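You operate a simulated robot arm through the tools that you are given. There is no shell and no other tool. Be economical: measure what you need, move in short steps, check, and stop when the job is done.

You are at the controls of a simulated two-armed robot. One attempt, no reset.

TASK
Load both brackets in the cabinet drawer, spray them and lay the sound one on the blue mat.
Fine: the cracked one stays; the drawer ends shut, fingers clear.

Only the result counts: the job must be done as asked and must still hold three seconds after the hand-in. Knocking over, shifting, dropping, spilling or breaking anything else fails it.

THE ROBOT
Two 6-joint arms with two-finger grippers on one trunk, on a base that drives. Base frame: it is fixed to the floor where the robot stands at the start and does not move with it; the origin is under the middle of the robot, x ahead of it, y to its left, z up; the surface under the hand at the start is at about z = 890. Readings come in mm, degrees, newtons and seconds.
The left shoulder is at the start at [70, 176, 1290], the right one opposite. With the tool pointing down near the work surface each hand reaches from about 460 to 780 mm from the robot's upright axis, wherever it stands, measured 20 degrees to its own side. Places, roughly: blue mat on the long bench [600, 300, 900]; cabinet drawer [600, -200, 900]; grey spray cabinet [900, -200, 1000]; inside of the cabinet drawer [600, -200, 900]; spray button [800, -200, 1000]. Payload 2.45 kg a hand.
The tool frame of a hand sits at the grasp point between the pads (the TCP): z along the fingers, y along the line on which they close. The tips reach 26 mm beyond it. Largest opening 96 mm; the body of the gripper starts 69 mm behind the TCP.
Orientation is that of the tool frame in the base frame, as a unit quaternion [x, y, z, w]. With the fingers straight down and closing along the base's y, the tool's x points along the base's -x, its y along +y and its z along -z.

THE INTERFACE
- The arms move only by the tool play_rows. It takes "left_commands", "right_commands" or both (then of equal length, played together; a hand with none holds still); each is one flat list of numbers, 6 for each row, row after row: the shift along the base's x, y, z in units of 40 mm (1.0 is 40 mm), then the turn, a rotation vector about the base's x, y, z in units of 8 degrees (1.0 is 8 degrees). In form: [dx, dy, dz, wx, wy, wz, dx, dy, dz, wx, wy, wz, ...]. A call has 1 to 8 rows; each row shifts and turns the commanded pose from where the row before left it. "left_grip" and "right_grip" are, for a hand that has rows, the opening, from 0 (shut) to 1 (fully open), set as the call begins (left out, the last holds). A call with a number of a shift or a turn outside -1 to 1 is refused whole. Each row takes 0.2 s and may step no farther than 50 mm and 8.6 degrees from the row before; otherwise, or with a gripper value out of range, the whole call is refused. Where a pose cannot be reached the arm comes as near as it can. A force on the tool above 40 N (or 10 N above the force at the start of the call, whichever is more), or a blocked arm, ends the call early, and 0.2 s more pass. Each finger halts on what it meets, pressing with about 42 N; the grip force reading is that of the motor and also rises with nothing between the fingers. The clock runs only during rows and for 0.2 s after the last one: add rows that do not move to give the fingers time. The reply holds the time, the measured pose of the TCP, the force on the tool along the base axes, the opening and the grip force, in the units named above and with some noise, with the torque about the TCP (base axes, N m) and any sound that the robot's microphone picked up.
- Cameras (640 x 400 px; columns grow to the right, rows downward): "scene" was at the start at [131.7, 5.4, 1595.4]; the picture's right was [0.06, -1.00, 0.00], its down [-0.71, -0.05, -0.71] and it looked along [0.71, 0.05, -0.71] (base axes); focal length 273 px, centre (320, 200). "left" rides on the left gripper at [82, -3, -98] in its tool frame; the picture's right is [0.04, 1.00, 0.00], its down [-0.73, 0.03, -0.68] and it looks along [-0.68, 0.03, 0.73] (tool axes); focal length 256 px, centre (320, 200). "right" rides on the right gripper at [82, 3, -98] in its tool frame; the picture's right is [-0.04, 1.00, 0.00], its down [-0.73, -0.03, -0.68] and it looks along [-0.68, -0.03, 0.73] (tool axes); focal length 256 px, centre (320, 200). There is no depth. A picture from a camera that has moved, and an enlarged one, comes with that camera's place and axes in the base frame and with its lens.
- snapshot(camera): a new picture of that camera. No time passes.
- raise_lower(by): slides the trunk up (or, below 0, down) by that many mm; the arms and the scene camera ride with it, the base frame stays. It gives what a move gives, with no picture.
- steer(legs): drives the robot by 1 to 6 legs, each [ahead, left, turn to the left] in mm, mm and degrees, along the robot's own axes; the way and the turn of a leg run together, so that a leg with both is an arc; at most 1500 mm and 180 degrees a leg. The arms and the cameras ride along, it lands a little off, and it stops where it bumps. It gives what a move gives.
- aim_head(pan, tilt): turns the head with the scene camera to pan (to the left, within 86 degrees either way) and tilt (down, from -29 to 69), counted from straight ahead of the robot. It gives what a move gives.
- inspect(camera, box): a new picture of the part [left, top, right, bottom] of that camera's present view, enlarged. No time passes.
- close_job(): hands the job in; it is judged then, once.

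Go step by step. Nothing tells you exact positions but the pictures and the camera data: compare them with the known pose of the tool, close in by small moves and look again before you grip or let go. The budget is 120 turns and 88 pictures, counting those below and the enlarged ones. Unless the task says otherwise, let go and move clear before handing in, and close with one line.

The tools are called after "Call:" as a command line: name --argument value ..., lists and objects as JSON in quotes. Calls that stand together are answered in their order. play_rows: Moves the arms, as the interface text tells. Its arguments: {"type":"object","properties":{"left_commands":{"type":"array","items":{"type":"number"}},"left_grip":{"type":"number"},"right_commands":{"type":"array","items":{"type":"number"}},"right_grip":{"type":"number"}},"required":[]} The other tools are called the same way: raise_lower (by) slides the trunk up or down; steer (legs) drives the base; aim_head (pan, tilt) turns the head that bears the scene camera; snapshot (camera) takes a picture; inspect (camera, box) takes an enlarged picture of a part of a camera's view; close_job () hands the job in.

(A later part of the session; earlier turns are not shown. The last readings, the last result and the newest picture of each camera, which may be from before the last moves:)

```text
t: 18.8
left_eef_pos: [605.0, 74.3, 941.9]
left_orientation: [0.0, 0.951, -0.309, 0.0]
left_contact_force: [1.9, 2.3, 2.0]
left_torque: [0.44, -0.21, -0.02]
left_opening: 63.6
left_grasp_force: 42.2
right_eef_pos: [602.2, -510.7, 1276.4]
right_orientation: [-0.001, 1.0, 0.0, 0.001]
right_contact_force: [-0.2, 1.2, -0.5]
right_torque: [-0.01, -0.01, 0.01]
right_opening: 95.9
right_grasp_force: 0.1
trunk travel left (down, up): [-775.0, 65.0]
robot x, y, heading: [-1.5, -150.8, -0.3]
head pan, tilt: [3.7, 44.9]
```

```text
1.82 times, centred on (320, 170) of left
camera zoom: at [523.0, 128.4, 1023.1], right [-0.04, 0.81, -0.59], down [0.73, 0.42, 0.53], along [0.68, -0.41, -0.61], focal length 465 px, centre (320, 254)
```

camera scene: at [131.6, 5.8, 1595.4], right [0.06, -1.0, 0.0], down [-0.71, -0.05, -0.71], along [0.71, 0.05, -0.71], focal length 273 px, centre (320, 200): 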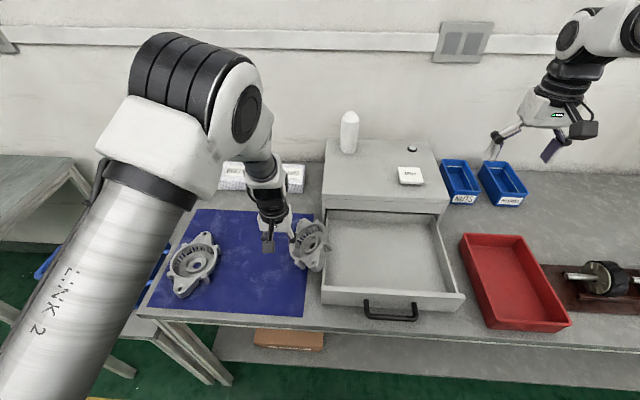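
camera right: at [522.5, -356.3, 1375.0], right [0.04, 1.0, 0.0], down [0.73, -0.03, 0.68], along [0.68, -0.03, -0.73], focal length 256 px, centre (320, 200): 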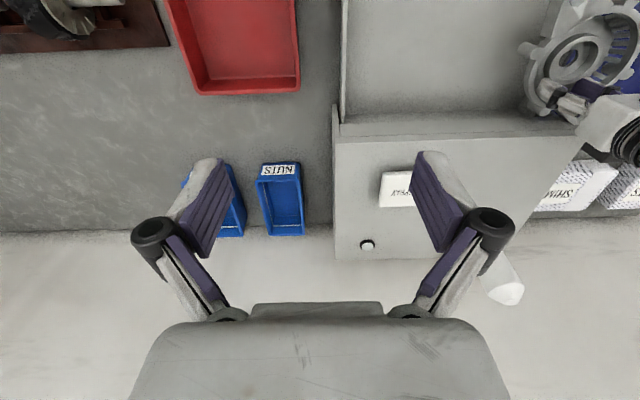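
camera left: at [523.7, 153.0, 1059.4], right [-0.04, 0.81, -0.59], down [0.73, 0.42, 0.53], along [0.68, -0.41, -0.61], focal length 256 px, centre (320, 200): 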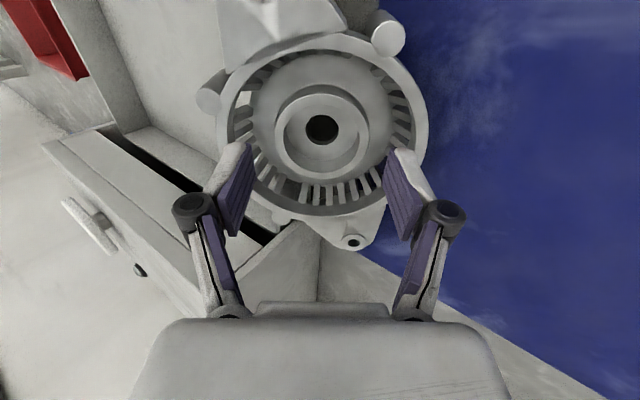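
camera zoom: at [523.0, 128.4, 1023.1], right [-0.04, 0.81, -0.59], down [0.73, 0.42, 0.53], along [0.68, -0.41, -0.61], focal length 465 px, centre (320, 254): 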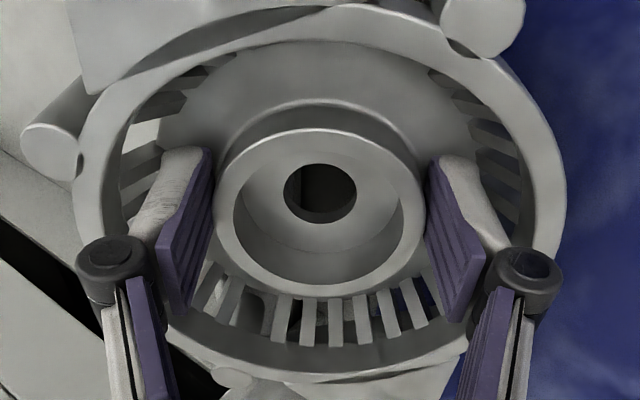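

Gripped at 63.6 mm and 42 N. Lifting slowly.

Call:
play_rows --left_commands '[0, 0.05, 0.25, 0, 0, 0, 0, 0.1, 0.5, 0, 0, 0, 0, 0.1, 0.7, 0, 0, 0, 0, 0, 0.7, 0, 0, 0]'

Call:
snapshot --camera "scene"

```text
t: 19.8
left_eef_pos: [603.1, 84.2, 1027.8]
left_orientation: [-0.001, 0.951, -0.309, -0.001]
left_contact_force: [0.5, 0.4, -5.9]
left_torque: [0.07, 0.03, 0.01]
left_opening: 63.6
left_grasp_force: 42.0
right_eef_pos: [602.5, -510.3, 1277.1]
right_orientation: [-0.001, 1.0, 0.0, 0.0]
right_contact_force: [-0.1, 0.5, -0.2]
right_torque: [-0.01, -0.02, -0.01]
right_opening: 96.0
right_grasp_force: 0.2
trunk travel left (down, up): [-775.0, 65.0]
robot x, y, heading: [1.0, -148.1, 0.0]
head pan, tilt: [3.7, 44.9]
```

```text
49 pictures are left
camera scene: at [131.8, -145.3, 1595.3], right [0.07, -1.0, 0.0], down [-0.71, -0.05, -0.71], along [0.71, 0.05, -0.71], focal length 273 px, centre (320, 200)
```

scene: 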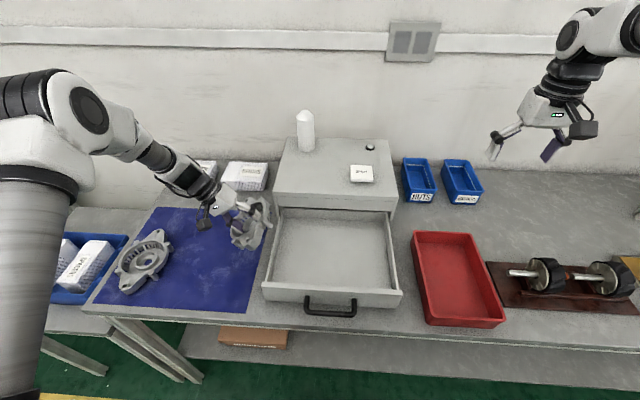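

Held steady at 6 N. I'll level the hand, turn −20° to line up the bracket, and back off slightly in x.

Call:
play_rows --left_commands '[-0.05, 0, 0.1, 0.9, 0, 0, -0.05, 0, 0.1, 0.9, 0, 0, -0.05, 0, 0, 0.9, 0, 0, 0, 0, 0, 0.9, 0, 0, 0, 0, 0, 0.9, 0, 0, 0, 0, 0, 0, 0, -0.85, 0, 0, 0, 0, 0, -0.85, 0, 0, 0, 0, 0, -0.85]'

Call:
inspect --camera "scene" --box '[160, 130, 420, 330]'

Call:
snapshot --camera "left"

```text
t: 21.6
left_eef_pos: [598.0, 82.9, 1035.8]
left_orientation: [0.178, 0.984, 0.0, 0.0]
left_contact_force: [0.4, 0.3, -6.2]
left_torque: [0.04, 0.05, 0.0]
left_opening: 63.4
left_grasp_force: 41.6
right_eef_pos: [603.9, -511.2, 1276.3]
right_orientation: [-0.001, 1.0, 0.0, 0.0]
right_contact_force: [0.0, -0.3, -0.7]
right_torque: [0.01, 0.0, 0.01]
right_opening: 96.0
right_grasp_force: 0.0
trunk travel left (down, up): [-775.0, 65.0]
robot x, y, heading: [-1.1, -152.4, 0.1]
head pan, tilt: [3.7, 44.9]
```

```text
2.00 times, centred on (290, 230) of scene
camera zoom: at [132.6, -145.6, 1595.3], right [0.07, -1.0, 0.0], down [-0.71, -0.05, -0.71], along [0.71, 0.05, -0.71], focal length 546 px, centre (380, 140)
```

zoom: 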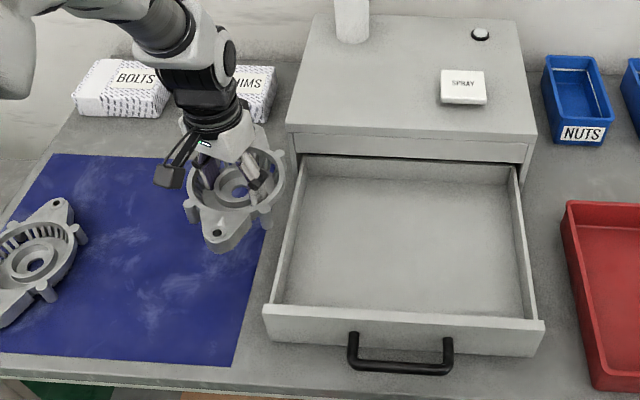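

```text
47 pictures are left
camera left: at [521.7, 108.4, 1133.5], right [0.31, 0.95, 0.0], down [0.7, -0.23, 0.68], along [0.65, -0.21, -0.73], focal length 256 px, centre (320, 200)
```

left: 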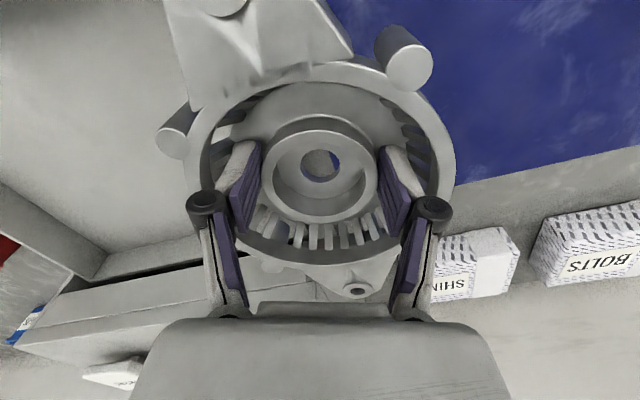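

The bracket is level and aligned with x. I'll drive 160 mm right so it comes over the drawer's left half.

Call:
steer --legs '[[0, -160, 0]]'

Call:
snapshot --camera "scene"

Call:
snapshot --camera "left"

```text
t: 23.0
left_eef_pos: [597.7, -74.1, 1034.8]
left_orientation: [0.177, 0.984, -0.002, 0.001]
left_contact_force: [-0.1, 0.0, -6.8]
left_torque: [-0.01, 0.05, 0.06]
left_opening: 63.5
left_grasp_force: 42.4
right_eef_pos: [604.2, -668.5, 1277.8]
right_orientation: [-0.001, 1.0, -0.002, 0.0]
right_contact_force: [-0.1, 0.0, 0.6]
right_torque: [-0.01, -0.01, 0.0]
right_opening: 95.7
right_grasp_force: 0.1
trunk travel left (down, up): [-775.0, 65.0]
robot x, y, heading: [3.7, -307.8, -0.1]
head pan, tilt: [3.7, 44.9]
```

```text
46 pictures are left
camera scene: at [132.7, -302.0, 1595.3], right [0.07, -1.0, 0.0], down [-0.71, -0.05, -0.71], along [0.71, 0.04, -0.71], focal length 273 px, centre (320, 200)
```

scene: 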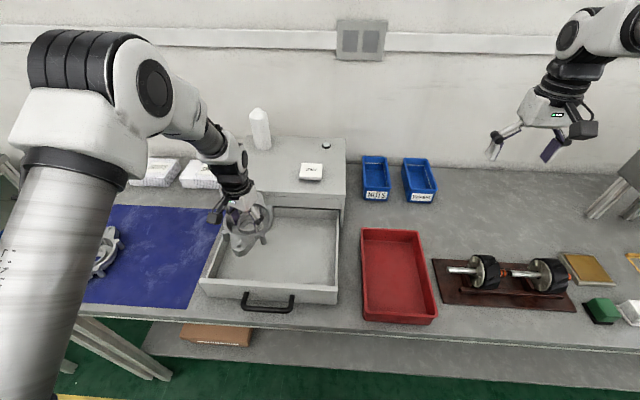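

```text
45 pictures are left
camera left: at [521.7, -49.4, 1132.7], right [0.31, 0.95, 0.0], down [0.7, -0.23, 0.68], along [0.65, -0.21, -0.73], focal length 256 px, centre (320, 200)
```

left: 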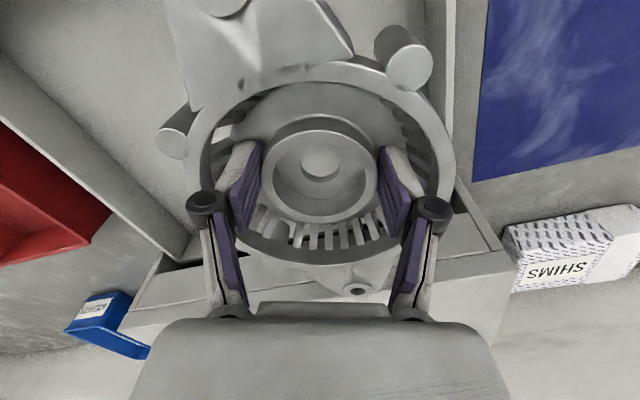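

Call:
play_rows --left_commands '[0.2, 0, -0.6, 0, 0, 0, 0, 0, -0.6, 0, 0, 0]'

Call:
inspect --camera "scene" --box '[180, 170, 370, 320]'

Call:
snapshot --camera "left"

```text
t: 23.6
left_eef_pos: [607.1, -75.5, 986.1]
left_orientation: [0.176, 0.984, -0.001, 0.0]
left_contact_force: [0.4, 0.9, -7.5]
left_torque: [-0.02, 0.05, 0.02]
left_opening: 63.7
left_grasp_force: 41.7
right_eef_pos: [602.7, -669.0, 1276.8]
right_orientation: [-0.001, 1.0, -0.001, -0.001]
right_contact_force: [0.5, -0.6, -0.6]
right_torque: [0.01, 0.02, 0.02]
right_opening: 95.8
right_grasp_force: 0.1
trunk travel left (down, up): [-775.0, 65.0]
robot x, y, heading: [-1.8, -307.5, 0.1]
head pan, tilt: [3.7, 44.9]
```

```text
2.67 times, centred on (275, 245) of scene
camera zoom: at [134.1, -303.5, 1595.2], right [0.07, -1.0, 0.0], down [-0.71, -0.05, -0.71], along [0.7, 0.05, -0.71], focal length 728 px, centre (440, 80)
```

zoom: 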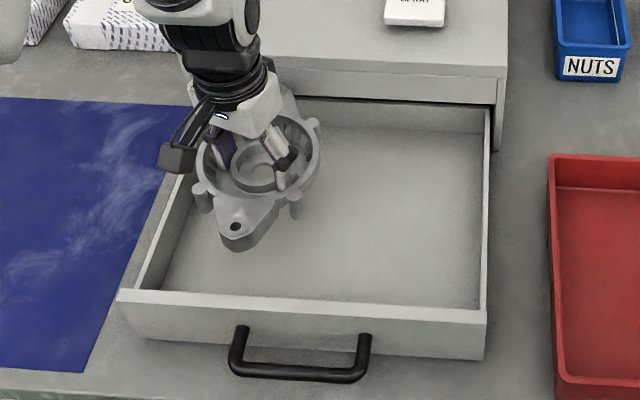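

```text
43 pictures are left
camera left: at [530.7, -49.8, 1083.5], right [0.31, 0.95, 0.0], down [0.7, -0.23, 0.68], along [0.64, -0.21, -0.73], focal length 256 px, centre (320, 200)
```

left: 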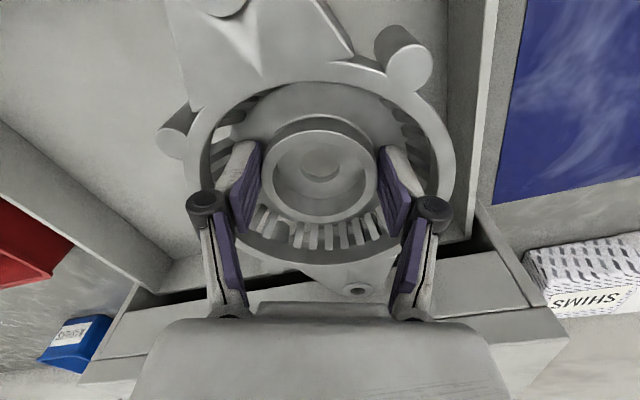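

Clear all round. Lowering with care.

Call:
play_rows --left_commands '[0, 0, -0.5, 0, 0, 0, 0, 0, -0.4, 0, 0, 0, 0, 0, -0.25, 0, 0, 0]'

Call:
play_rows --left_commands '[0, 0, -0.12, 0, 0, 0, 0, 0, -0.12, 0, 0, 0]'

```text
t: 24.4
left_eef_pos: [606.7, -78.0, 940.6]
left_orientation: [0.177, 0.984, 0.0, 0.0]
left_contact_force: [0.2, -0.8, -5.8]
left_torque: [0.0, 0.07, 0.01]
left_opening: 63.2
left_grasp_force: 41.9
right_eef_pos: [603.5, -672.1, 1277.5]
right_orientation: [-0.001, 1.0, 0.0, 0.0]
right_contact_force: [-0.2, -0.1, -0.2]
right_torque: [0.0, 0.0, 0.02]
right_opening: 96.2
right_grasp_force: 0.2
trunk travel left (down, up): [-775.0, 65.0]
robot x, y, heading: [0.3, -312.6, -0.0]
head pan, tilt: [3.7, 44.9]
```

```text
t: 25.0
left_eef_pos: [606.4, -77.1, 931.2]
left_orientation: [0.177, 0.984, -0.001, 0.001]
left_contact_force: [0.4, -0.2, -6.4]
left_torque: [0.02, 0.04, -0.04]
left_opening: 63.3
left_grasp_force: 41.8
right_eef_pos: [604.0, -671.1, 1276.8]
right_orientation: [-0.001, 1.0, 0.0, 0.0]
right_contact_force: [0.5, 0.2, -0.3]
right_torque: [0.0, 0.02, 0.01]
right_opening: 96.0
right_grasp_force: 0.1
trunk travel left (down, up): [-775.0, 65.0]
robot x, y, heading: [-3.0, -309.7, 0.1]
head pan, tilt: [3.7, 44.9]
```

Call:
play_rows --left_commands '[0, 0, -0.1, 0, 0, 0]'

Call:
play_rows --left_commands '[0, 0, -0.08, 0, 0, 0]'

Call:
play_rows --left_commands '[0, 0, -0.06, 0, 0, 0]'

```text
t: 25.4
left_eef_pos: [607.8, -76.9, 926.7]
left_orientation: [0.176, 0.984, 0.0, 0.001]
left_contact_force: [-0.3, 0.4, -6.3]
left_torque: [-0.02, 0.06, 0.03]
left_opening: 63.4
left_grasp_force: 41.9
right_eef_pos: [602.8, -671.4, 1277.2]
right_orientation: [-0.001, 1.0, 0.0, -0.002]
right_contact_force: [0.3, 0.3, 0.2]
right_torque: [0.0, -0.01, -0.01]
right_opening: 96.1
right_grasp_force: 0.0
trunk travel left (down, up): [-775.0, 65.0]
robot x, y, heading: [-0.6, -312.7, -0.1]
head pan, tilt: [3.7, 44.9]
```

```text
t: 25.8
left_eef_pos: [607.2, -77.2, 923.8]
left_orientation: [0.177, 0.984, -0.001, 0.0]
left_contact_force: [0.4, -0.1, -6.2]
left_torque: [0.0, 0.03, 0.01]
left_opening: 63.4
left_grasp_force: 41.5
right_eef_pos: [603.5, -671.4, 1277.7]
right_orientation: [-0.001, 1.0, 0.0, 0.0]
right_contact_force: [0.2, 0.1, 0.3]
right_torque: [0.01, 0.0, 0.01]
right_opening: 95.9
right_grasp_force: 0.1
trunk travel left (down, up): [-775.0, 65.0]
robot x, y, heading: [0.2, -312.0, 0.2]
head pan, tilt: [3.7, 44.9]
```

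```text
t: 26.2
left_eef_pos: [606.3, -76.1, 923.0]
left_orientation: [0.176, 0.984, 0.001, 0.002]
left_contact_force: [1.1, 2.7, 5.0]
left_torque: [-0.56, 0.3, 0.03]
left_opening: 63.4
left_grasp_force: 41.5
right_eef_pos: [600.9, -672.1, 1277.4]
right_orientation: [-0.001, 1.0, 0.0, 0.0]
right_contact_force: [1.1, -0.5, 0.4]
right_torque: [0.02, -0.03, 0.0]
right_opening: 96.4
right_grasp_force: 0.0
trunk travel left (down, up): [-775.0, 65.0]
robot x, y, heading: [-0.3, -310.0, 0.0]
head pan, tilt: [3.7, 44.9]
```

Touchdown at z≈922. Releasing to 72 mm and backing straight up.

Call:
play_rows --left_commands '[0, 0, 0, 0, 0, 0, 0, 0, 0, 0, 0, 0]' --left_grip 0.75

Call:
play_rows --left_commands '[0, 0, 0.3, 0, 0, 0, 0, 0, 0.5, 0, 0, 0, 0, 0, 1, 0, 0, 0, 0, 0, 1, 0, 0, 0.85, 0, 0, 0.3, 0, 0, 0.85, 0, 0, 0, 0, 0, 0.85]'

Call:
inspect --camera "scene" --box '[180, 170, 370, 320]'

```text
t: 26.8
left_eef_pos: [605.1, -77.7, 921.6]
left_orientation: [0.177, 0.984, 0.0, 0.0]
left_contact_force: [0.2, 0.5, -0.1]
left_torque: [-0.01, 0.01, -0.02]
left_opening: 72.1
left_grasp_force: 0.1
right_eef_pos: [602.9, -670.4, 1276.6]
right_orientation: [-0.001, 1.0, 0.0, 0.0]
right_contact_force: [-0.3, 0.2, 0.8]
right_torque: [0.02, 0.0, -0.04]
right_opening: 95.8
right_grasp_force: 0.1
trunk travel left (down, up): [-775.0, 65.0]
robot x, y, heading: [1.9, -312.2, 0.0]
head pan, tilt: [3.7, 44.9]
```

```text
t: 28.2
left_eef_pos: [606.9, -76.6, 1044.8]
left_orientation: [-0.001, 1.0, 0.0, 0.0]
left_contact_force: [-0.3, 1.4, 0.1]
left_torque: [-0.01, -0.02, -0.03]
left_opening: 72.0
left_grasp_force: 0.1
right_eef_pos: [602.5, -671.0, 1276.9]
right_orientation: [-0.001, 1.0, -0.001, 0.0]
right_contact_force: [-0.1, 0.0, -0.8]
right_torque: [-0.01, 0.02, 0.01]
right_opening: 95.9
right_grasp_force: 0.1
trunk travel left (down, up): [-775.0, 65.0]
robot x, y, heading: [-2.5, -316.1, 0.2]
head pan, tilt: [3.7, 44.9]
```

```text
2.67 times, centred on (275, 245) of scene
camera zoom: at [132.3, -305.8, 1595.3], right [0.07, -1.0, 0.0], down [-0.71, -0.05, -0.71], along [0.71, 0.05, -0.71], focal length 728 px, centre (440, 80)
```

zoom: 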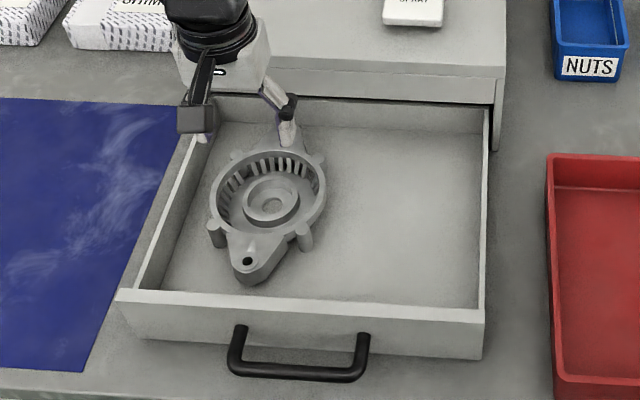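

B2 lies flat in the drawer. Now I'll drive left for B1.

Call:
steer --legs '[[0, 370, 0]]'

Call:
play_rows --left_commands '[-0.5, 0.75, 0, 0, 0, 0, -0.5, 0.75, 0, 0, 0, 0, -0.5, 0.75, 0, 0, 0, 0]'

Call:
snapshot --camera "left"

Call:
inspect --camera "scene" --box '[150, 200, 310, 320]'

```text
t: 30.6
left_eef_pos: [607.0, 289.0, 1046.4]
left_orientation: [0.0, 1.0, 0.0, 0.0]
left_contact_force: [-0.1, -0.8, -0.5]
left_torque: [-0.03, -0.01, 0.0]
left_opening: 72.0
left_grasp_force: 0.0
right_eef_pos: [601.8, -306.5, 1275.3]
right_orientation: [0.001, 1.0, 0.001, 0.0]
right_contact_force: [0.6, -0.1, 0.9]
right_torque: [0.01, 0.02, 0.0]
right_opening: 96.0
right_grasp_force: 0.0
trunk travel left (down, up): [-775.0, 65.0]
robot x, y, heading: [0.7, 59.6, 0.2]
head pan, tilt: [3.7, 44.9]
```

```text
t: 31.4
left_eef_pos: [545.0, 381.2, 1046.0]
left_orientation: [0.001, 1.0, -0.002, 0.001]
left_contact_force: [-0.5, 0.6, -0.5]
left_torque: [-0.04, -0.01, -0.01]
left_opening: 71.9
left_grasp_force: 0.1
right_eef_pos: [600.6, -303.4, 1277.6]
right_orientation: [0.001, 1.0, 0.0, 0.0]
right_contact_force: [0.1, 0.7, 0.1]
right_torque: [0.0, -0.02, -0.02]
right_opening: 95.9
right_grasp_force: 0.0
trunk travel left (down, up): [-775.0, 65.0]
robot x, y, heading: [-1.1, 59.1, 0.1]
head pan, tilt: [3.7, 44.9]
```

```text
41 pictures are left
camera left: at [464.2, 378.7, 1144.1], right [-0.04, 1.0, 0.0], down [0.73, 0.03, 0.68], along [0.68, 0.02, -0.73], focal length 256 px, centre (320, 200)
```

left: 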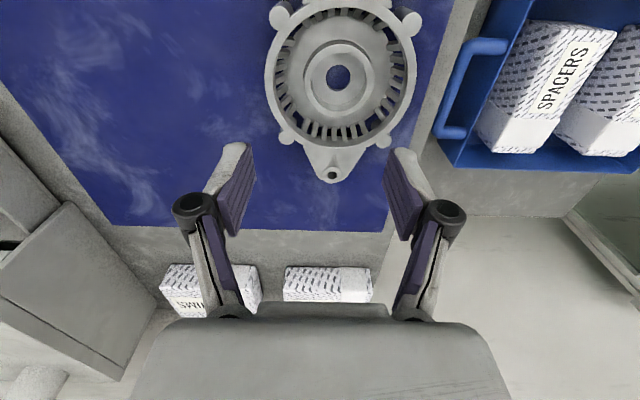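

```text
3.33 times, centred on (230, 260) of scene
camera zoom: at [131.2, 64.2, 1595.4], right [0.06, -1.0, 0.0], down [-0.7, -0.05, -0.71], along [0.71, 0.04, -0.71], focal length 910 px, centre (620, 0)
```

zoom: 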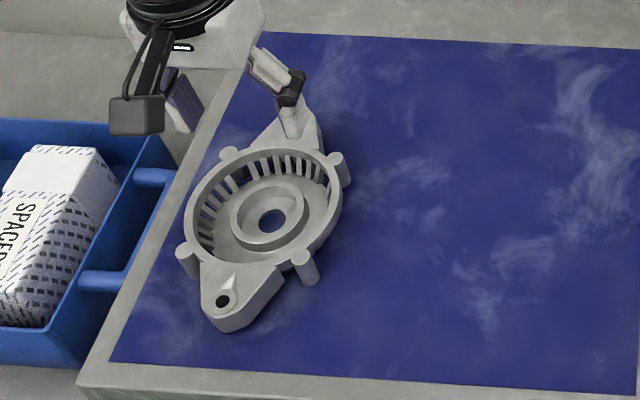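

B1's hub is near (543,398.5). I'll lower to just above the rim and check.

Call:
play_rows --left_commands '[-0.05, 0.43, -0.6, 0, 0, 0, 0, 0, -0.7, 0, 0, 0, 0, 0, -0.72, 0, 0, 0]'

Call:
snapshot --camera "left"

```text
t: 32.1
left_eef_pos: [545.4, 397.0, 964.1]
left_orientation: [0.0, 1.0, 0.0, 0.0]
left_contact_force: [0.1, -0.8, 0.8]
left_torque: [0.03, -0.02, 0.03]
left_opening: 71.9
left_grasp_force: 0.0
right_eef_pos: [602.0, -304.9, 1276.4]
right_orientation: [0.0, 1.0, 0.0, 0.0]
right_contact_force: [-0.3, -0.3, -0.7]
right_torque: [0.03, 0.0, 0.02]
right_opening: 95.9
right_grasp_force: 0.1
trunk travel left (down, up): [-775.0, 65.0]
robot x, y, heading: [-0.6, 56.5, -0.0]
head pan, tilt: [3.7, 44.9]
```

```text
39 pictures are left
camera left: at [464.6, 392.9, 1062.9], right [-0.04, 1.0, 0.0], down [0.73, 0.03, 0.68], along [0.68, 0.03, -0.73], focal length 256 px, centre (320, 200)
```

left: 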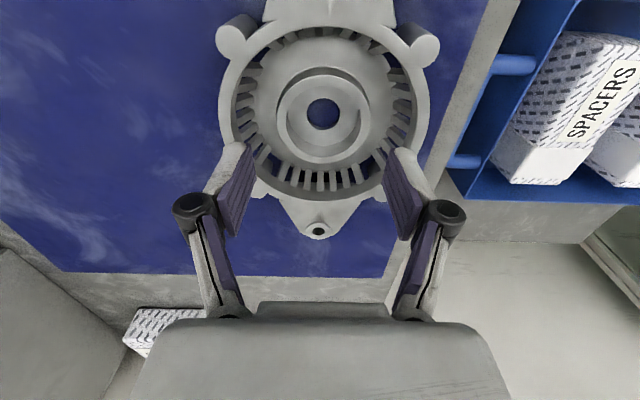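

Call:
play_rows --left_commands '[-0.06, 0.05, -0.3, 0, 0, 0, 0, 0, -0.4, 0, 0, 0, 0, 0, -0.4, 0, 0, 0, 0, 0, -0.15, 0, 0, 0]'

Call:
inspect --camera "left" --box '[180, 60, 460, 280]'

```text
t: 33.1
left_eef_pos: [542.7, 398.7, 915.0]
left_orientation: [0.0, 1.0, 0.0, 0.001]
left_contact_force: [-0.9, 0.4, 0.4]
left_torque: [0.01, 0.02, -0.01]
left_opening: 71.8
left_grasp_force: 0.1
right_eef_pos: [601.8, -305.5, 1277.3]
right_orientation: [-0.001, 1.0, 0.0, 0.0]
right_contact_force: [0.3, 1.0, 0.4]
right_torque: [0.0, 0.01, 0.04]
right_opening: 96.0
right_grasp_force: 0.0
trunk travel left (down, up): [-775.0, 65.0]
robot x, y, heading: [-0.9, 53.7, -0.0]
head pan, tilt: [3.7, 44.9]
```

```text
1.82 times, centred on (320, 170) of left
camera zoom: at [461.0, 396.1, 1013.4], right [-0.04, 1.0, 0.0], down [0.73, 0.03, 0.68], along [0.68, 0.03, -0.73], focal length 465 px, centre (320, 254)
```

zoom: 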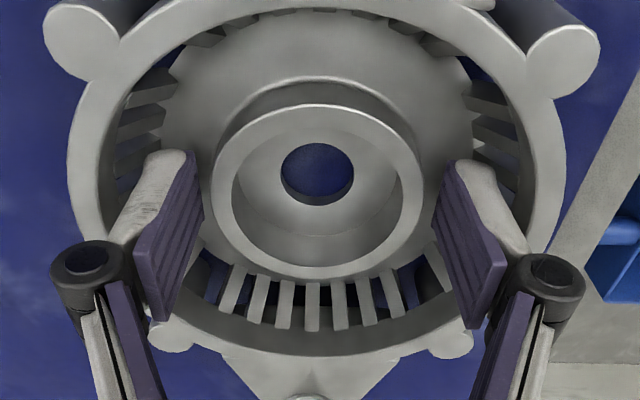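

Call:
play_rows --left_commands '[-0.03, 0, -0.08, 0, 0, 0, 0, 0, -0.07, 0, 0, 0]'

Call:
play_rows --left_commands '[0, 0, 0, 0, 0, 0, 0, 0, 0, 0, 0, 0, 0, 0, 0, 0, 0, 0]' --left_grip 0.45

```text
t: 33.8
left_eef_pos: [541.2, 398.9, 908.7]
left_orientation: [0.0, 1.0, 0.0, -0.001]
left_contact_force: [-0.8, 0.2, 0.4]
left_torque: [0.01, 0.0, -0.01]
left_opening: 72.0
left_grasp_force: 0.0
right_eef_pos: [601.3, -304.5, 1276.3]
right_orientation: [0.0, 1.0, 0.0, 0.0]
right_contact_force: [0.3, -1.1, -0.1]
right_torque: [0.01, 0.02, -0.01]
right_opening: 95.8
right_grasp_force: 0.0
trunk travel left (down, up): [-775.0, 65.0]
robot x, y, heading: [3.0, 58.7, -0.0]
head pan, tilt: [3.7, 44.9]
```

```text
t: 34.5
left_eef_pos: [540.6, 398.2, 911.2]
left_orientation: [0.001, 1.0, 0.0, 0.002]
left_contact_force: [4.0, 0.6, 13.8]
left_torque: [-0.13, -0.4, 0.01]
left_opening: 60.7
left_grasp_force: 41.6
right_eef_pos: [599.6, -306.2, 1278.2]
right_orientation: [0.0, 1.0, 0.001, 0.001]
right_contact_force: [-0.5, 0.3, 0.3]
right_torque: [-0.01, 0.01, -0.02]
right_opening: 96.1
right_grasp_force: 0.2
trunk travel left (down, up): [-775.0, 65.0]
robot x, y, heading: [4.8, 57.3, 0.2]
head pan, tilt: [3.7, 44.9]
```

Gripped B1 at 60.7 mm and 42 N. Lifting, then bringing it to the travel pose.

Call:
play_rows --left_commands '[0, 0, 0.3, 0, 0, 0, 0, 0, 0.5, 0, 0, 0, 0, 0, 0.8, 0, 0, 0, 0, 0, 0.8, 0, 0, 0, 0.4, -0.65, 0.5, 0, 0, 0, 0.4, -0.65, 0.3, 0, 0, 0, 0.4, -0.65, 0, 0, 0, 0, 0.35, -0.65, 0, 0, 0, 0]'

Call:
snapshot --camera "left"

```text
t: 36.4
left_eef_pos: [604.0, 292.5, 1037.8]
left_orientation: [0.0, 1.0, 0.0, -0.001]
left_contact_force: [0.3, -1.2, -5.9]
left_torque: [0.04, 0.03, 0.02]
left_opening: 60.4
left_grasp_force: 42.5
right_eef_pos: [602.8, -306.6, 1275.9]
right_orientation: [0.0, 1.0, 0.0, 0.0]
right_contact_force: [-1.1, -0.7, 0.2]
right_torque: [0.01, 0.06, -0.02]
right_opening: 96.0
right_grasp_force: 0.1
trunk travel left (down, up): [-775.0, 65.0]
robot x, y, heading: [1.8, 56.3, -0.3]
head pan, tilt: [3.7, 44.9]
```

```text
37 pictures are left
camera left: at [523.2, 289.4, 1135.7], right [-0.04, 1.0, 0.0], down [0.73, 0.03, 0.68], along [0.68, 0.03, -0.73], focal length 256 px, centre (320, 200)
```

left: 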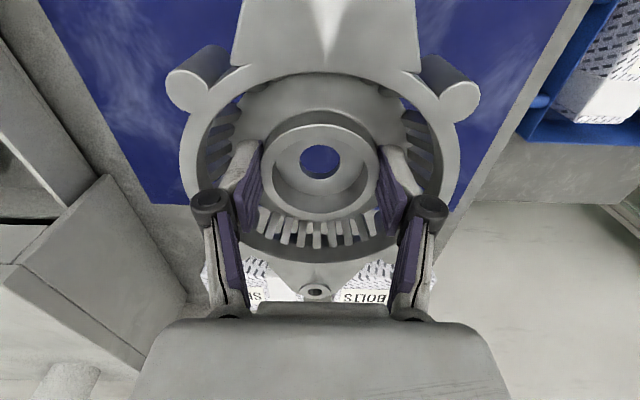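

Well held and level. I'll drive 525 mm right to put it over the drawer's right half.

Call:
steer --legs '[[0, -525, 0]]'

Call:
inspect --camera "scene" --box '[120, 140, 360, 330]'

Call:
snapshot --camera "left"

```text
t: 39.4
left_eef_pos: [602.2, -228.2, 1036.8]
left_orientation: [0.0, 1.0, -0.001, 0.0]
left_contact_force: [1.0, 0.3, -5.6]
left_torque: [-0.03, 0.02, 0.01]
left_opening: 60.5
left_grasp_force: 41.8
right_eef_pos: [602.0, -824.9, 1276.9]
right_orientation: [-0.001, 1.0, -0.001, -0.001]
right_contact_force: [0.6, 0.0, -0.1]
right_torque: [-0.06, 0.0, 0.01]
right_opening: 96.1
right_grasp_force: 0.1
trunk travel left (down, up): [-775.0, 65.0]
robot x, y, heading: [-2.0, -467.2, 0.4]
head pan, tilt: [3.7, 44.9]
```

```text
2.11 times, centred on (240, 235) of scene
camera zoom: at [132.5, -459.9, 1595.3], right [0.06, -1.0, 0.0], down [-0.71, -0.05, -0.71], along [0.71, 0.04, -0.71], focal length 575 px, centre (488, 126)
```

zoom: 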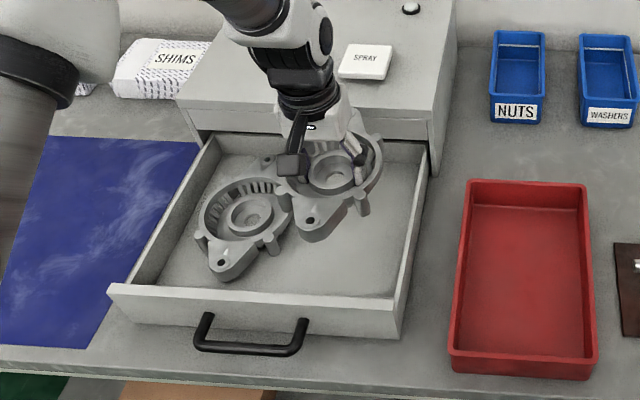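

```text
35 pictures are left
camera left: at [522.0, -230.7, 1135.3], right [-0.04, 1.0, 0.0], down [0.73, 0.03, 0.68], along [0.68, 0.03, -0.73], focal length 256 px, centre (320, 200)
```

left: 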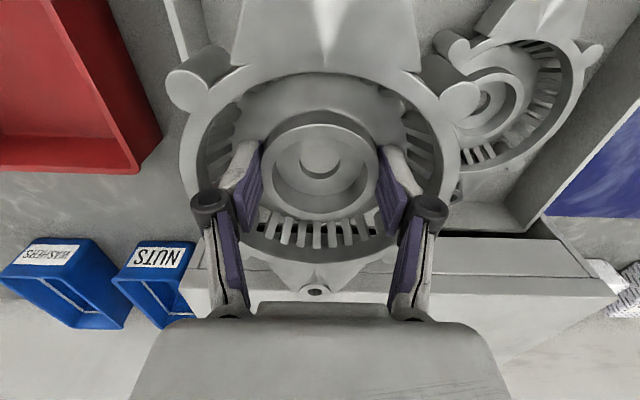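

Clearances to B2 and the right wall are about 20 mm each. Lowering now.

Call:
play_rows --left_commands '[0.08, -0.03, -0.6, 0, 0, 0, 0, 0, -0.7, 0, 0, 0, 0, 0, -0.7, 0, 0, 0, 0, 0, -0.4, 0, 0, 0]'

Call:
inspect --camera "scene" --box '[150, 160, 330, 310]'

```text
t: 40.4
left_eef_pos: [605.7, -227.8, 940.4]
left_orientation: [-0.001, 1.0, -0.001, 0.0]
left_contact_force: [0.3, 0.0, -5.7]
left_torque: [0.02, 0.04, -0.02]
left_opening: 60.5
left_grasp_force: 41.7
right_eef_pos: [602.9, -827.4, 1276.6]
right_orientation: [-0.001, 1.0, 0.001, 0.0]
right_contact_force: [0.5, -0.1, -0.7]
right_torque: [-0.01, -0.01, 0.01]
right_opening: 95.9
right_grasp_force: 0.0
trunk travel left (down, up): [-775.0, 65.0]
robot x, y, heading: [0.2, -469.8, 0.2]
head pan, tilt: [3.7, 44.9]
```

```text
2.67 times, centred on (240, 235) of scene
camera zoom: at [133.3, -460.7, 1595.2], right [0.06, -1.0, 0.0], down [-0.71, -0.05, -0.71], along [0.71, 0.05, -0.71], focal length 728 px, centre (533, 107)
```

zoom: 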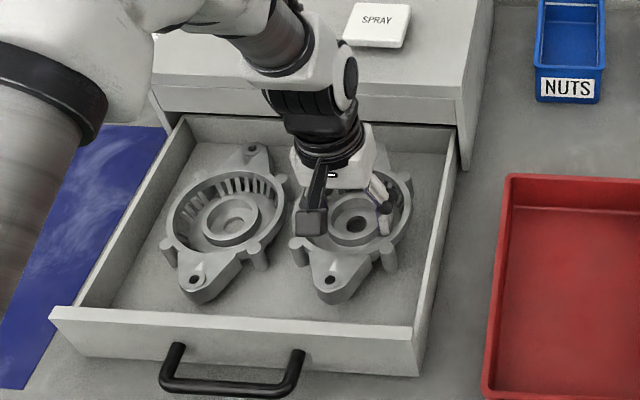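

Call:
play_rows --left_commands '[0, 0, -0.14, 0, 0, 0, 0, 0, -0.14, 0, 0, 0]'

Call:
play_rows --left_commands '[0, 0, -0.08, 0, 0, 0]'

Call:
play_rows --left_commands '[0, 0, -0.06, 0, 0, 0]'

```text
t: 41.0
left_eef_pos: [605.4, -228.4, 928.8]
left_orientation: [0.0, 1.0, 0.0, 0.0]
left_contact_force: [0.7, -0.2, -5.4]
left_torque: [0.03, 0.02, 0.0]
left_opening: 60.5
left_grasp_force: 41.6
right_eef_pos: [603.1, -826.8, 1276.5]
right_orientation: [0.0, 1.0, 0.0, 0.0]
right_contact_force: [0.3, 0.1, -0.8]
right_torque: [0.01, 0.02, -0.01]
right_opening: 96.0
right_grasp_force: 0.1
trunk travel left (down, up): [-775.0, 65.0]
robot x, y, heading: [0.8, -465.6, -0.1]
head pan, tilt: [3.7, 44.9]
```

```text
t: 41.4
left_eef_pos: [605.2, -230.2, 926.0]
left_orientation: [0.0, 1.0, 0.0, 0.0]
left_contact_force: [0.1, -0.2, -5.5]
left_torque: [0.0, -0.03, -0.01]
left_opening: 60.5
left_grasp_force: 42.1
right_eef_pos: [601.9, -826.9, 1275.9]
right_orientation: [0.001, 1.0, 0.0, 0.0]
right_contact_force: [0.1, -0.3, 0.1]
right_torque: [0.0, 0.0, 0.04]
right_opening: 95.9
right_grasp_force: 0.0
trunk travel left (down, up): [-775.0, 65.0]
robot x, y, heading: [0.2, -466.4, -0.1]
head pan, tilt: [3.7, 44.9]
```

```text
t: 41.8
left_eef_pos: [606.8, -230.7, 923.1]
left_orientation: [0.0, 1.0, 0.0, 0.0]
left_contact_force: [-0.4, -0.4, -5.7]
left_torque: [-0.01, 0.02, -0.01]
left_opening: 60.6
left_grasp_force: 41.5
right_eef_pos: [601.7, -827.4, 1276.7]
right_orientation: [0.0, 1.0, 0.0, 0.0]
right_contact_force: [-0.3, 0.9, 0.4]
right_torque: [0.02, 0.02, 0.0]
right_opening: 96.0
right_grasp_force: 0.1
trunk travel left (down, up): [-775.0, 65.0]
robot x, y, heading: [-0.2, -465.9, 0.3]
head pan, tilt: [3.7, 44.9]
```

Call:
play_rows --left_commands '[0, 0, -0.06, 0, 0, 0]'

Call:
play_rows --left_commands '[0, 0, -0.05, 0, 0, 0]'

```text
t: 42.2
left_eef_pos: [606.2, -230.1, 920.7]
left_orientation: [0.001, 1.0, 0.0, 0.001]
left_contact_force: [0.5, -0.6, -5.6]
left_torque: [0.03, 0.03, -0.01]
left_opening: 60.6
left_grasp_force: 42.0
right_eef_pos: [601.9, -826.9, 1277.1]
right_orientation: [-0.001, 1.0, 0.0, 0.0]
right_contact_force: [0.4, 0.1, -0.5]
right_torque: [0.0, 0.0, -0.03]
right_opening: 95.9
right_grasp_force: 0.0
trunk travel left (down, up): [-775.0, 65.0]
robot x, y, heading: [-5.3, -467.8, 0.1]
head pan, tilt: [3.7, 44.9]
```

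```text
t: 42.6
left_eef_pos: [605.1, -229.9, 920.6]
left_orientation: [0.0, 1.0, 0.0, 0.001]
left_contact_force: [0.0, 0.2, -1.0]
left_torque: [0.12, -0.31, 0.03]
left_opening: 60.4
left_grasp_force: 42.3
right_eef_pos: [602.2, -827.9, 1275.9]
right_orientation: [0.001, 1.0, 0.0, 0.0]
right_contact_force: [-0.5, -0.4, 0.3]
right_torque: [0.0, 0.0, 0.0]
right_opening: 96.1
right_grasp_force: 0.1
trunk travel left (down, up): [-775.0, 65.0]
robot x, y, heading: [-1.8, -469.4, -0.2]
head pan, tilt: [3.7, 44.9]
```

It has touched down. Releasing and rising clear.

Call:
play_rows --left_commands '[0, 0, 0, 0, 0, 0, 0, 0, 0, 0, 0, 0]' --left_grip 0.75

Call:
play_rows --left_commands '[0, 0, 0.3, 0, 0, 0, 0, 0, 0.5, 0, 0, 0, 0, 0, 0.8, 0, 0, 0, 0, 0, 0.9, 0, 0, 0, 0, 0, 0.9, 0, 0, 0]'

Call:
steer --legs '[[-120, 0, 0]]'

Call:
snapshot --camera "scene"

Call:
snapshot --camera "left"

```text
t: 43.2
left_eef_pos: [605.7, -230.5, 920.2]
left_orientation: [0.0, 1.0, 0.0, 0.0]
left_contact_force: [-0.1, 0.6, -0.2]
left_torque: [0.02, 0.01, 0.01]
left_opening: 71.7
left_grasp_force: 0.1
right_eef_pos: [601.1, -827.9, 1276.5]
right_orientation: [0.0, 1.0, 0.0, 0.0]
right_contact_force: [-0.5, 0.2, 0.4]
right_torque: [0.0, 0.0, 0.0]
right_opening: 96.0
right_grasp_force: 0.1
trunk travel left (down, up): [-775.0, 65.0]
robot x, y, heading: [-3.6, -469.6, 0.1]
head pan, tilt: [3.7, 44.9]
```

```text
t: 44.4
left_eef_pos: [606.2, -230.6, 1057.9]
left_orientation: [0.0, 1.0, 0.0, 0.0]
left_contact_force: [-0.6, 0.5, 0.2]
left_torque: [0.0, -0.02, 0.0]
left_opening: 71.8
left_grasp_force: 0.0
right_eef_pos: [601.0, -828.4, 1277.4]
right_orientation: [-0.001, 1.0, 0.0, 0.001]
right_contact_force: [-0.3, 0.5, 1.1]
right_torque: [0.01, -0.02, 0.0]
right_opening: 96.1
right_grasp_force: 0.1
trunk travel left (down, up): [-775.0, 65.0]
robot x, y, heading: [2.8, -464.2, 0.2]
head pan, tilt: [3.7, 44.9]
```

```text
t: 45.6
left_eef_pos: [487.4, -229.5, 1056.1]
left_orientation: [0.0, 1.0, 0.0, 0.001]
left_contact_force: [-0.2, -0.7, 0.0]
left_torque: [-0.01, -0.01, -0.02]
left_opening: 72.4
left_grasp_force: 0.1
right_eef_pos: [483.5, -828.4, 1275.4]
right_orientation: [0.0, 1.0, 0.001, -0.001]
right_contact_force: [-0.2, -0.1, -0.4]
right_torque: [0.01, 0.0, -0.01]
right_opening: 96.2
right_grasp_force: 0.0
trunk travel left (down, up): [-775.0, 65.0]
robot x, y, heading: [-118.2, -466.4, -0.0]
head pan, tilt: [3.7, 44.9]
```

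```text
33 pictures are left
camera scene: at [13.6, -461.4, 1595.2], right [0.06, -1.0, 0.0], down [-0.71, -0.05, -0.71], along [0.71, 0.05, -0.71], focal length 273 px, centre (320, 200)
```

scene: 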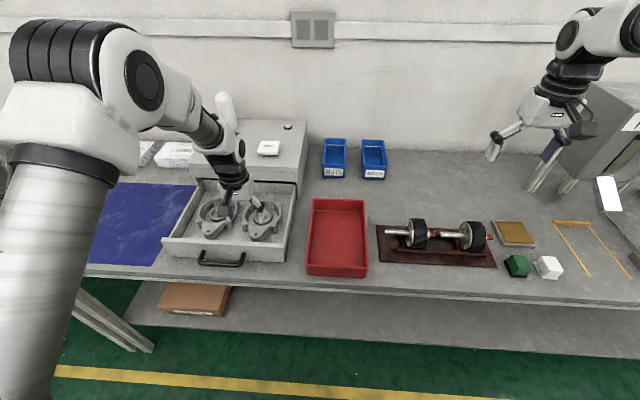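

```text
32 pictures are left
camera left: at [406.4, -232.9, 1154.4], right [-0.04, 1.0, 0.0], down [0.73, 0.03, 0.68], along [0.68, 0.03, -0.73], focal length 256 px, centre (320, 200)
```

left: 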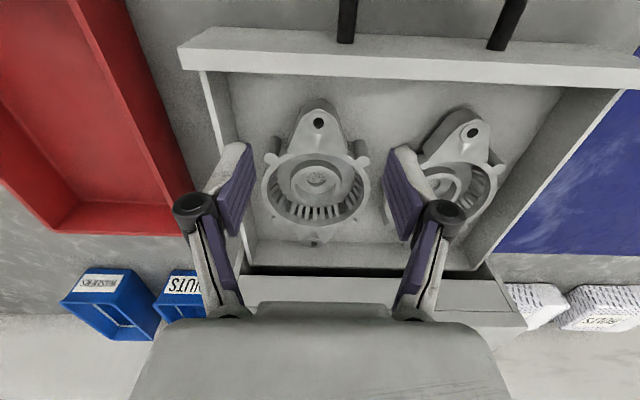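

Both brackets lie flat in the drawer. Now I'll measure the front panel and handle.

Call:
inspect --camera "scene" --box '[155, 215, 295, 275]'

Call:
inspect --camera "left" --box '[160, 0, 640, 120]'

```text
4.57 times, centred on (225, 245) of scene
camera zoom: at [13.6, -461.4, 1595.2], right [0.06, -1.0, 0.0], down [-0.71, -0.05, -0.71], along [0.71, 0.05, -0.71], focal length 1248 px, centre (754, -6)
```

zoom: 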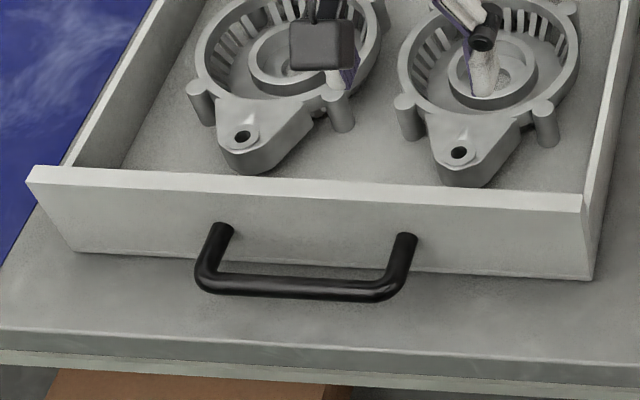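

```text
1.33 times, centred on (400, 60) of left
camera zoom: at [406.4, -232.9, 1154.4], right [-0.04, 1.0, 0.0], down [0.73, 0.03, 0.68], along [0.68, 0.03, -0.73], focal length 341 px, centre (213, 387)
```

zoom: 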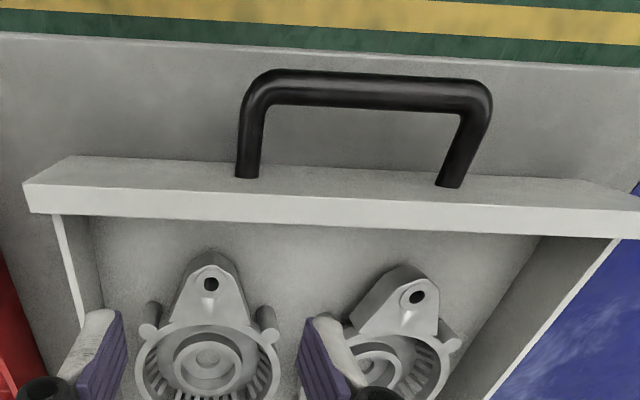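

The handle bar is at about (411,−154,926), and the panel face is at x≈451 with its top at z≈960. I'll reposition the base, close the fingers, and go down into the gap behind the bar.

Call:
steer --legs '[[110, 78, 0]]'

Call:
play_rows --left_commands '[-0.9, 0, 0, 0, 0, 0, -0.9, 0, 0, 0, 0, 0, -0.9, 0, 0, 0, 0, 0, -0.9, 0, 0, 0, 0, 0]' --left_grip 0

```text
t: 47.0
left_eef_pos: [594.2, -152.1, 1057.4]
left_orientation: [0.0, 1.0, 0.0, 0.001]
left_contact_force: [0.2, 0.0, -0.1]
left_torque: [-0.01, 0.03, 0.02]
left_opening: 71.6
left_grasp_force: 0.1
right_eef_pos: [589.4, -750.7, 1277.1]
right_orientation: [-0.001, 1.0, 0.0, 0.001]
right_contact_force: [1.0, 0.3, 0.4]
right_torque: [-0.01, 0.0, -0.01]
right_opening: 95.8
right_grasp_force: 0.1
trunk travel left (down, up): [-775.0, 65.0]
robot x, y, heading: [-10.2, -385.9, -0.1]
head pan, tilt: [3.7, 44.9]
```

```text
t: 48.0
left_eef_pos: [450.9, -150.0, 1057.3]
left_orientation: [0.0, 1.0, 0.0, 0.001]
left_contact_force: [-0.1, 0.4, -0.5]
left_torque: [0.01, -0.04, -0.03]
left_opening: 0.0
left_grasp_force: 28.7
right_eef_pos: [590.7, -749.7, 1278.3]
right_orientation: [0.001, 1.0, 0.0, 0.0]
right_contact_force: [0.0, 0.2, -0.1]
right_torque: [0.01, -0.01, -0.01]
right_opening: 95.8
right_grasp_force: 0.1
trunk travel left (down, up): [-775.0, 65.0]
robot x, y, heading: [-8.8, -388.9, -0.0]
head pan, tilt: [3.7, 44.9]
```

Call:
play_rows --left_commands '[-0.42, 0, -0.6, 0, 0, 0, 0, 0, -0.9, 0, 0, 0]'

Call:
inspect --camera "scene" --box '[190, 230, 320, 330]'

Call:
snapshot --camera "left"

```text
t: 48.5
left_eef_pos: [436.2, -148.9, 996.5]
left_orientation: [-0.001, 1.0, 0.0, 0.0]
left_contact_force: [-0.1, -0.1, -0.3]
left_torque: [0.04, 0.03, 0.01]
left_opening: 0.0
left_grasp_force: 28.2
right_eef_pos: [594.0, -747.3, 1276.2]
right_orientation: [0.0, 1.0, 0.0, -0.001]
right_contact_force: [0.7, -0.1, -0.7]
right_torque: [-0.01, 0.01, 0.0]
right_opening: 95.8
right_grasp_force: 0.1
trunk travel left (down, up): [-775.0, 65.0]
robot x, y, heading: [-8.8, -387.5, -0.3]
head pan, tilt: [3.7, 44.9]
```

```text
4.00 times, centred on (255, 280) of scene
camera zoom: at [123.4, -381.7, 1595.3], right [0.06, -1.0, 0.0], down [-0.71, -0.05, -0.71], along [0.71, 0.05, -0.71], focal length 1092 px, centre (580, -120)
```

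zoom: 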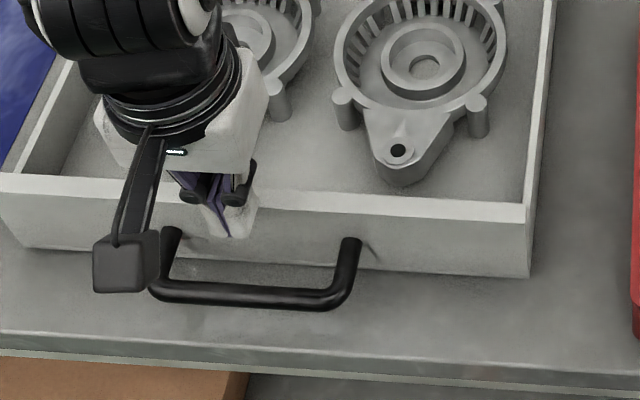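

```text
28 pictures are left
camera left: at [355.6, -152.9, 1094.4], right [-0.04, 1.0, 0.0], down [0.73, 0.03, 0.68], along [0.68, 0.03, -0.73], focal length 256 px, centre (320, 200)
```

left: 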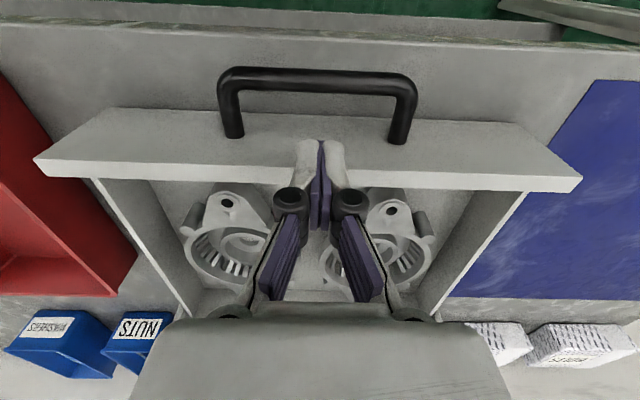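

I'll push on the panel centre just above the bar: back off 10 mm, go down so the tips sit below the panel top, then push slowly.

Call:
play_rows --left_commands '[-0.25, 0, 0, 0, 0, 0, 0, 0, -0.75, 0, 0, 0]'

Call:
play_rows --left_commands '[0.15, 0, 0, 0, 0, 0, 0.15, 0, 0, 0, 0, 0, 0.2, 0, 0, 0, 0, 0, 0.25, 0, 0, 0, 0, 0, 0.3, 0, 0, 0, 0, 0, 0.35, 0, 0, 0, 0, 0, 0.35, 0, 0, 0, 0, 0, 0.35, 0, 0, 0, 0, 0]'

Call:
inspect --camera "scene" --box '[180, 180, 340, 310]'

```text
t: 49.1
left_eef_pos: [426.7, -148.4, 966.4]
left_orientation: [0.0, 1.0, 0.001, -0.001]
left_contact_force: [0.3, 0.4, 0.0]
left_torque: [-0.01, 0.0, -0.01]
left_opening: 0.0
left_grasp_force: 28.6
right_eef_pos: [593.4, -748.4, 1275.8]
right_orientation: [-0.001, 1.0, 0.0, -0.001]
right_contact_force: [0.2, 0.7, 0.3]
right_torque: [-0.01, 0.04, 0.03]
right_opening: 96.1
right_grasp_force: 0.0
trunk travel left (down, up): [-775.0, 65.0]
robot x, y, heading: [-10.5, -387.1, -0.0]
head pan, tilt: [3.7, 44.9]
```

```text
t: 51.0
left_eef_pos: [509.1, -149.7, 967.0]
left_orientation: [0.001, 1.0, 0.001, 0.001]
left_contact_force: [-0.3, 0.0, 0.3]
left_torque: [0.01, 0.03, 0.06]
left_opening: 0.2
left_grasp_force: 28.9
right_eef_pos: [591.2, -749.6, 1276.3]
right_orientation: [0.0, 1.0, 0.0, 0.001]
right_contact_force: [-0.1, 0.1, 0.5]
right_torque: [-0.01, 0.03, 0.02]
right_opening: 96.0
right_grasp_force: 0.0
trunk travel left (down, up): [-775.0, 65.0]
robot x, y, heading: [-10.7, -388.9, 0.0]
head pan, tilt: [3.7, 44.9]
```

```text
3.08 times, centred on (260, 245) of scene
camera zoom: at [122.2, -382.2, 1595.4], right [0.06, -1.0, 0.0], down [-0.71, -0.05, -0.71], along [0.71, 0.05, -0.71], focal length 840 px, centre (505, 62)
```

zoom: 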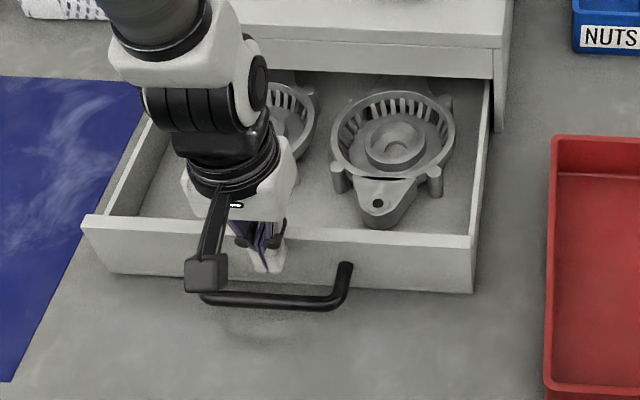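

The drawer is sliding in. Continuing.

Call:
play_rows --left_commands '[0.35, 0, 0, 0, 0, 0, 0.45, 0, 0, 0, 0, 0, 0.5, 0, 0, 0, 0, 0, 0.5, 0, 0, 0, 0, 0, 0.5, 0, 0, 0, 0, 0, 0.5, 0, 0, 0, 0, 0, 0.45, 0, 0, 0, 0, 0, 0.35, 0, 0, 0, 0, 0]'

Call:
inspect --camera "scene" --box '[180, 140, 340, 270]'

```text
t: 52.8
left_eef_pos: [655.4, -150.8, 966.5]
left_orientation: [0.0, 1.0, 0.0, 0.0]
left_contact_force: [0.7, 0.3, -0.6]
left_torque: [-0.03, 0.05, 0.03]
left_opening: 0.0
left_grasp_force: 28.3
right_eef_pos: [592.4, -747.5, 1277.5]
right_orientation: [-0.001, 1.0, 0.0, -0.001]
right_contact_force: [0.1, -0.1, -0.5]
right_torque: [0.01, 0.02, 0.02]
right_opening: 96.0
right_grasp_force: 0.0
trunk travel left (down, up): [-775.0, 65.0]
robot x, y, heading: [-11.5, -387.4, 0.0]
head pan, tilt: [3.7, 44.9]
```

```text
3.08 times, centred on (260, 205) of scene
camera zoom: at [122.5, -382.1, 1595.3], right [0.06, -1.0, 0.0], down [-0.71, -0.05, -0.71], along [0.71, 0.05, -0.71], focal length 840 px, centre (505, 185)
```

zoom: 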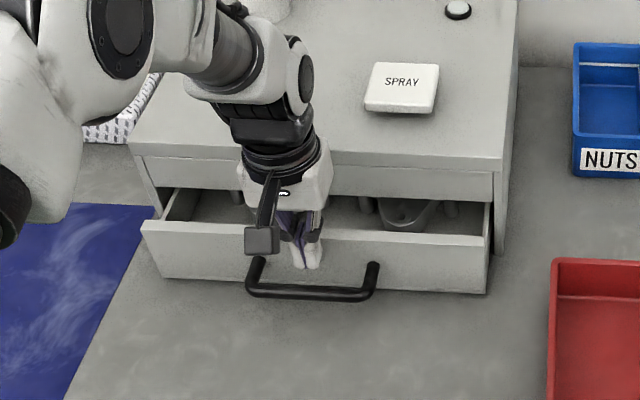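

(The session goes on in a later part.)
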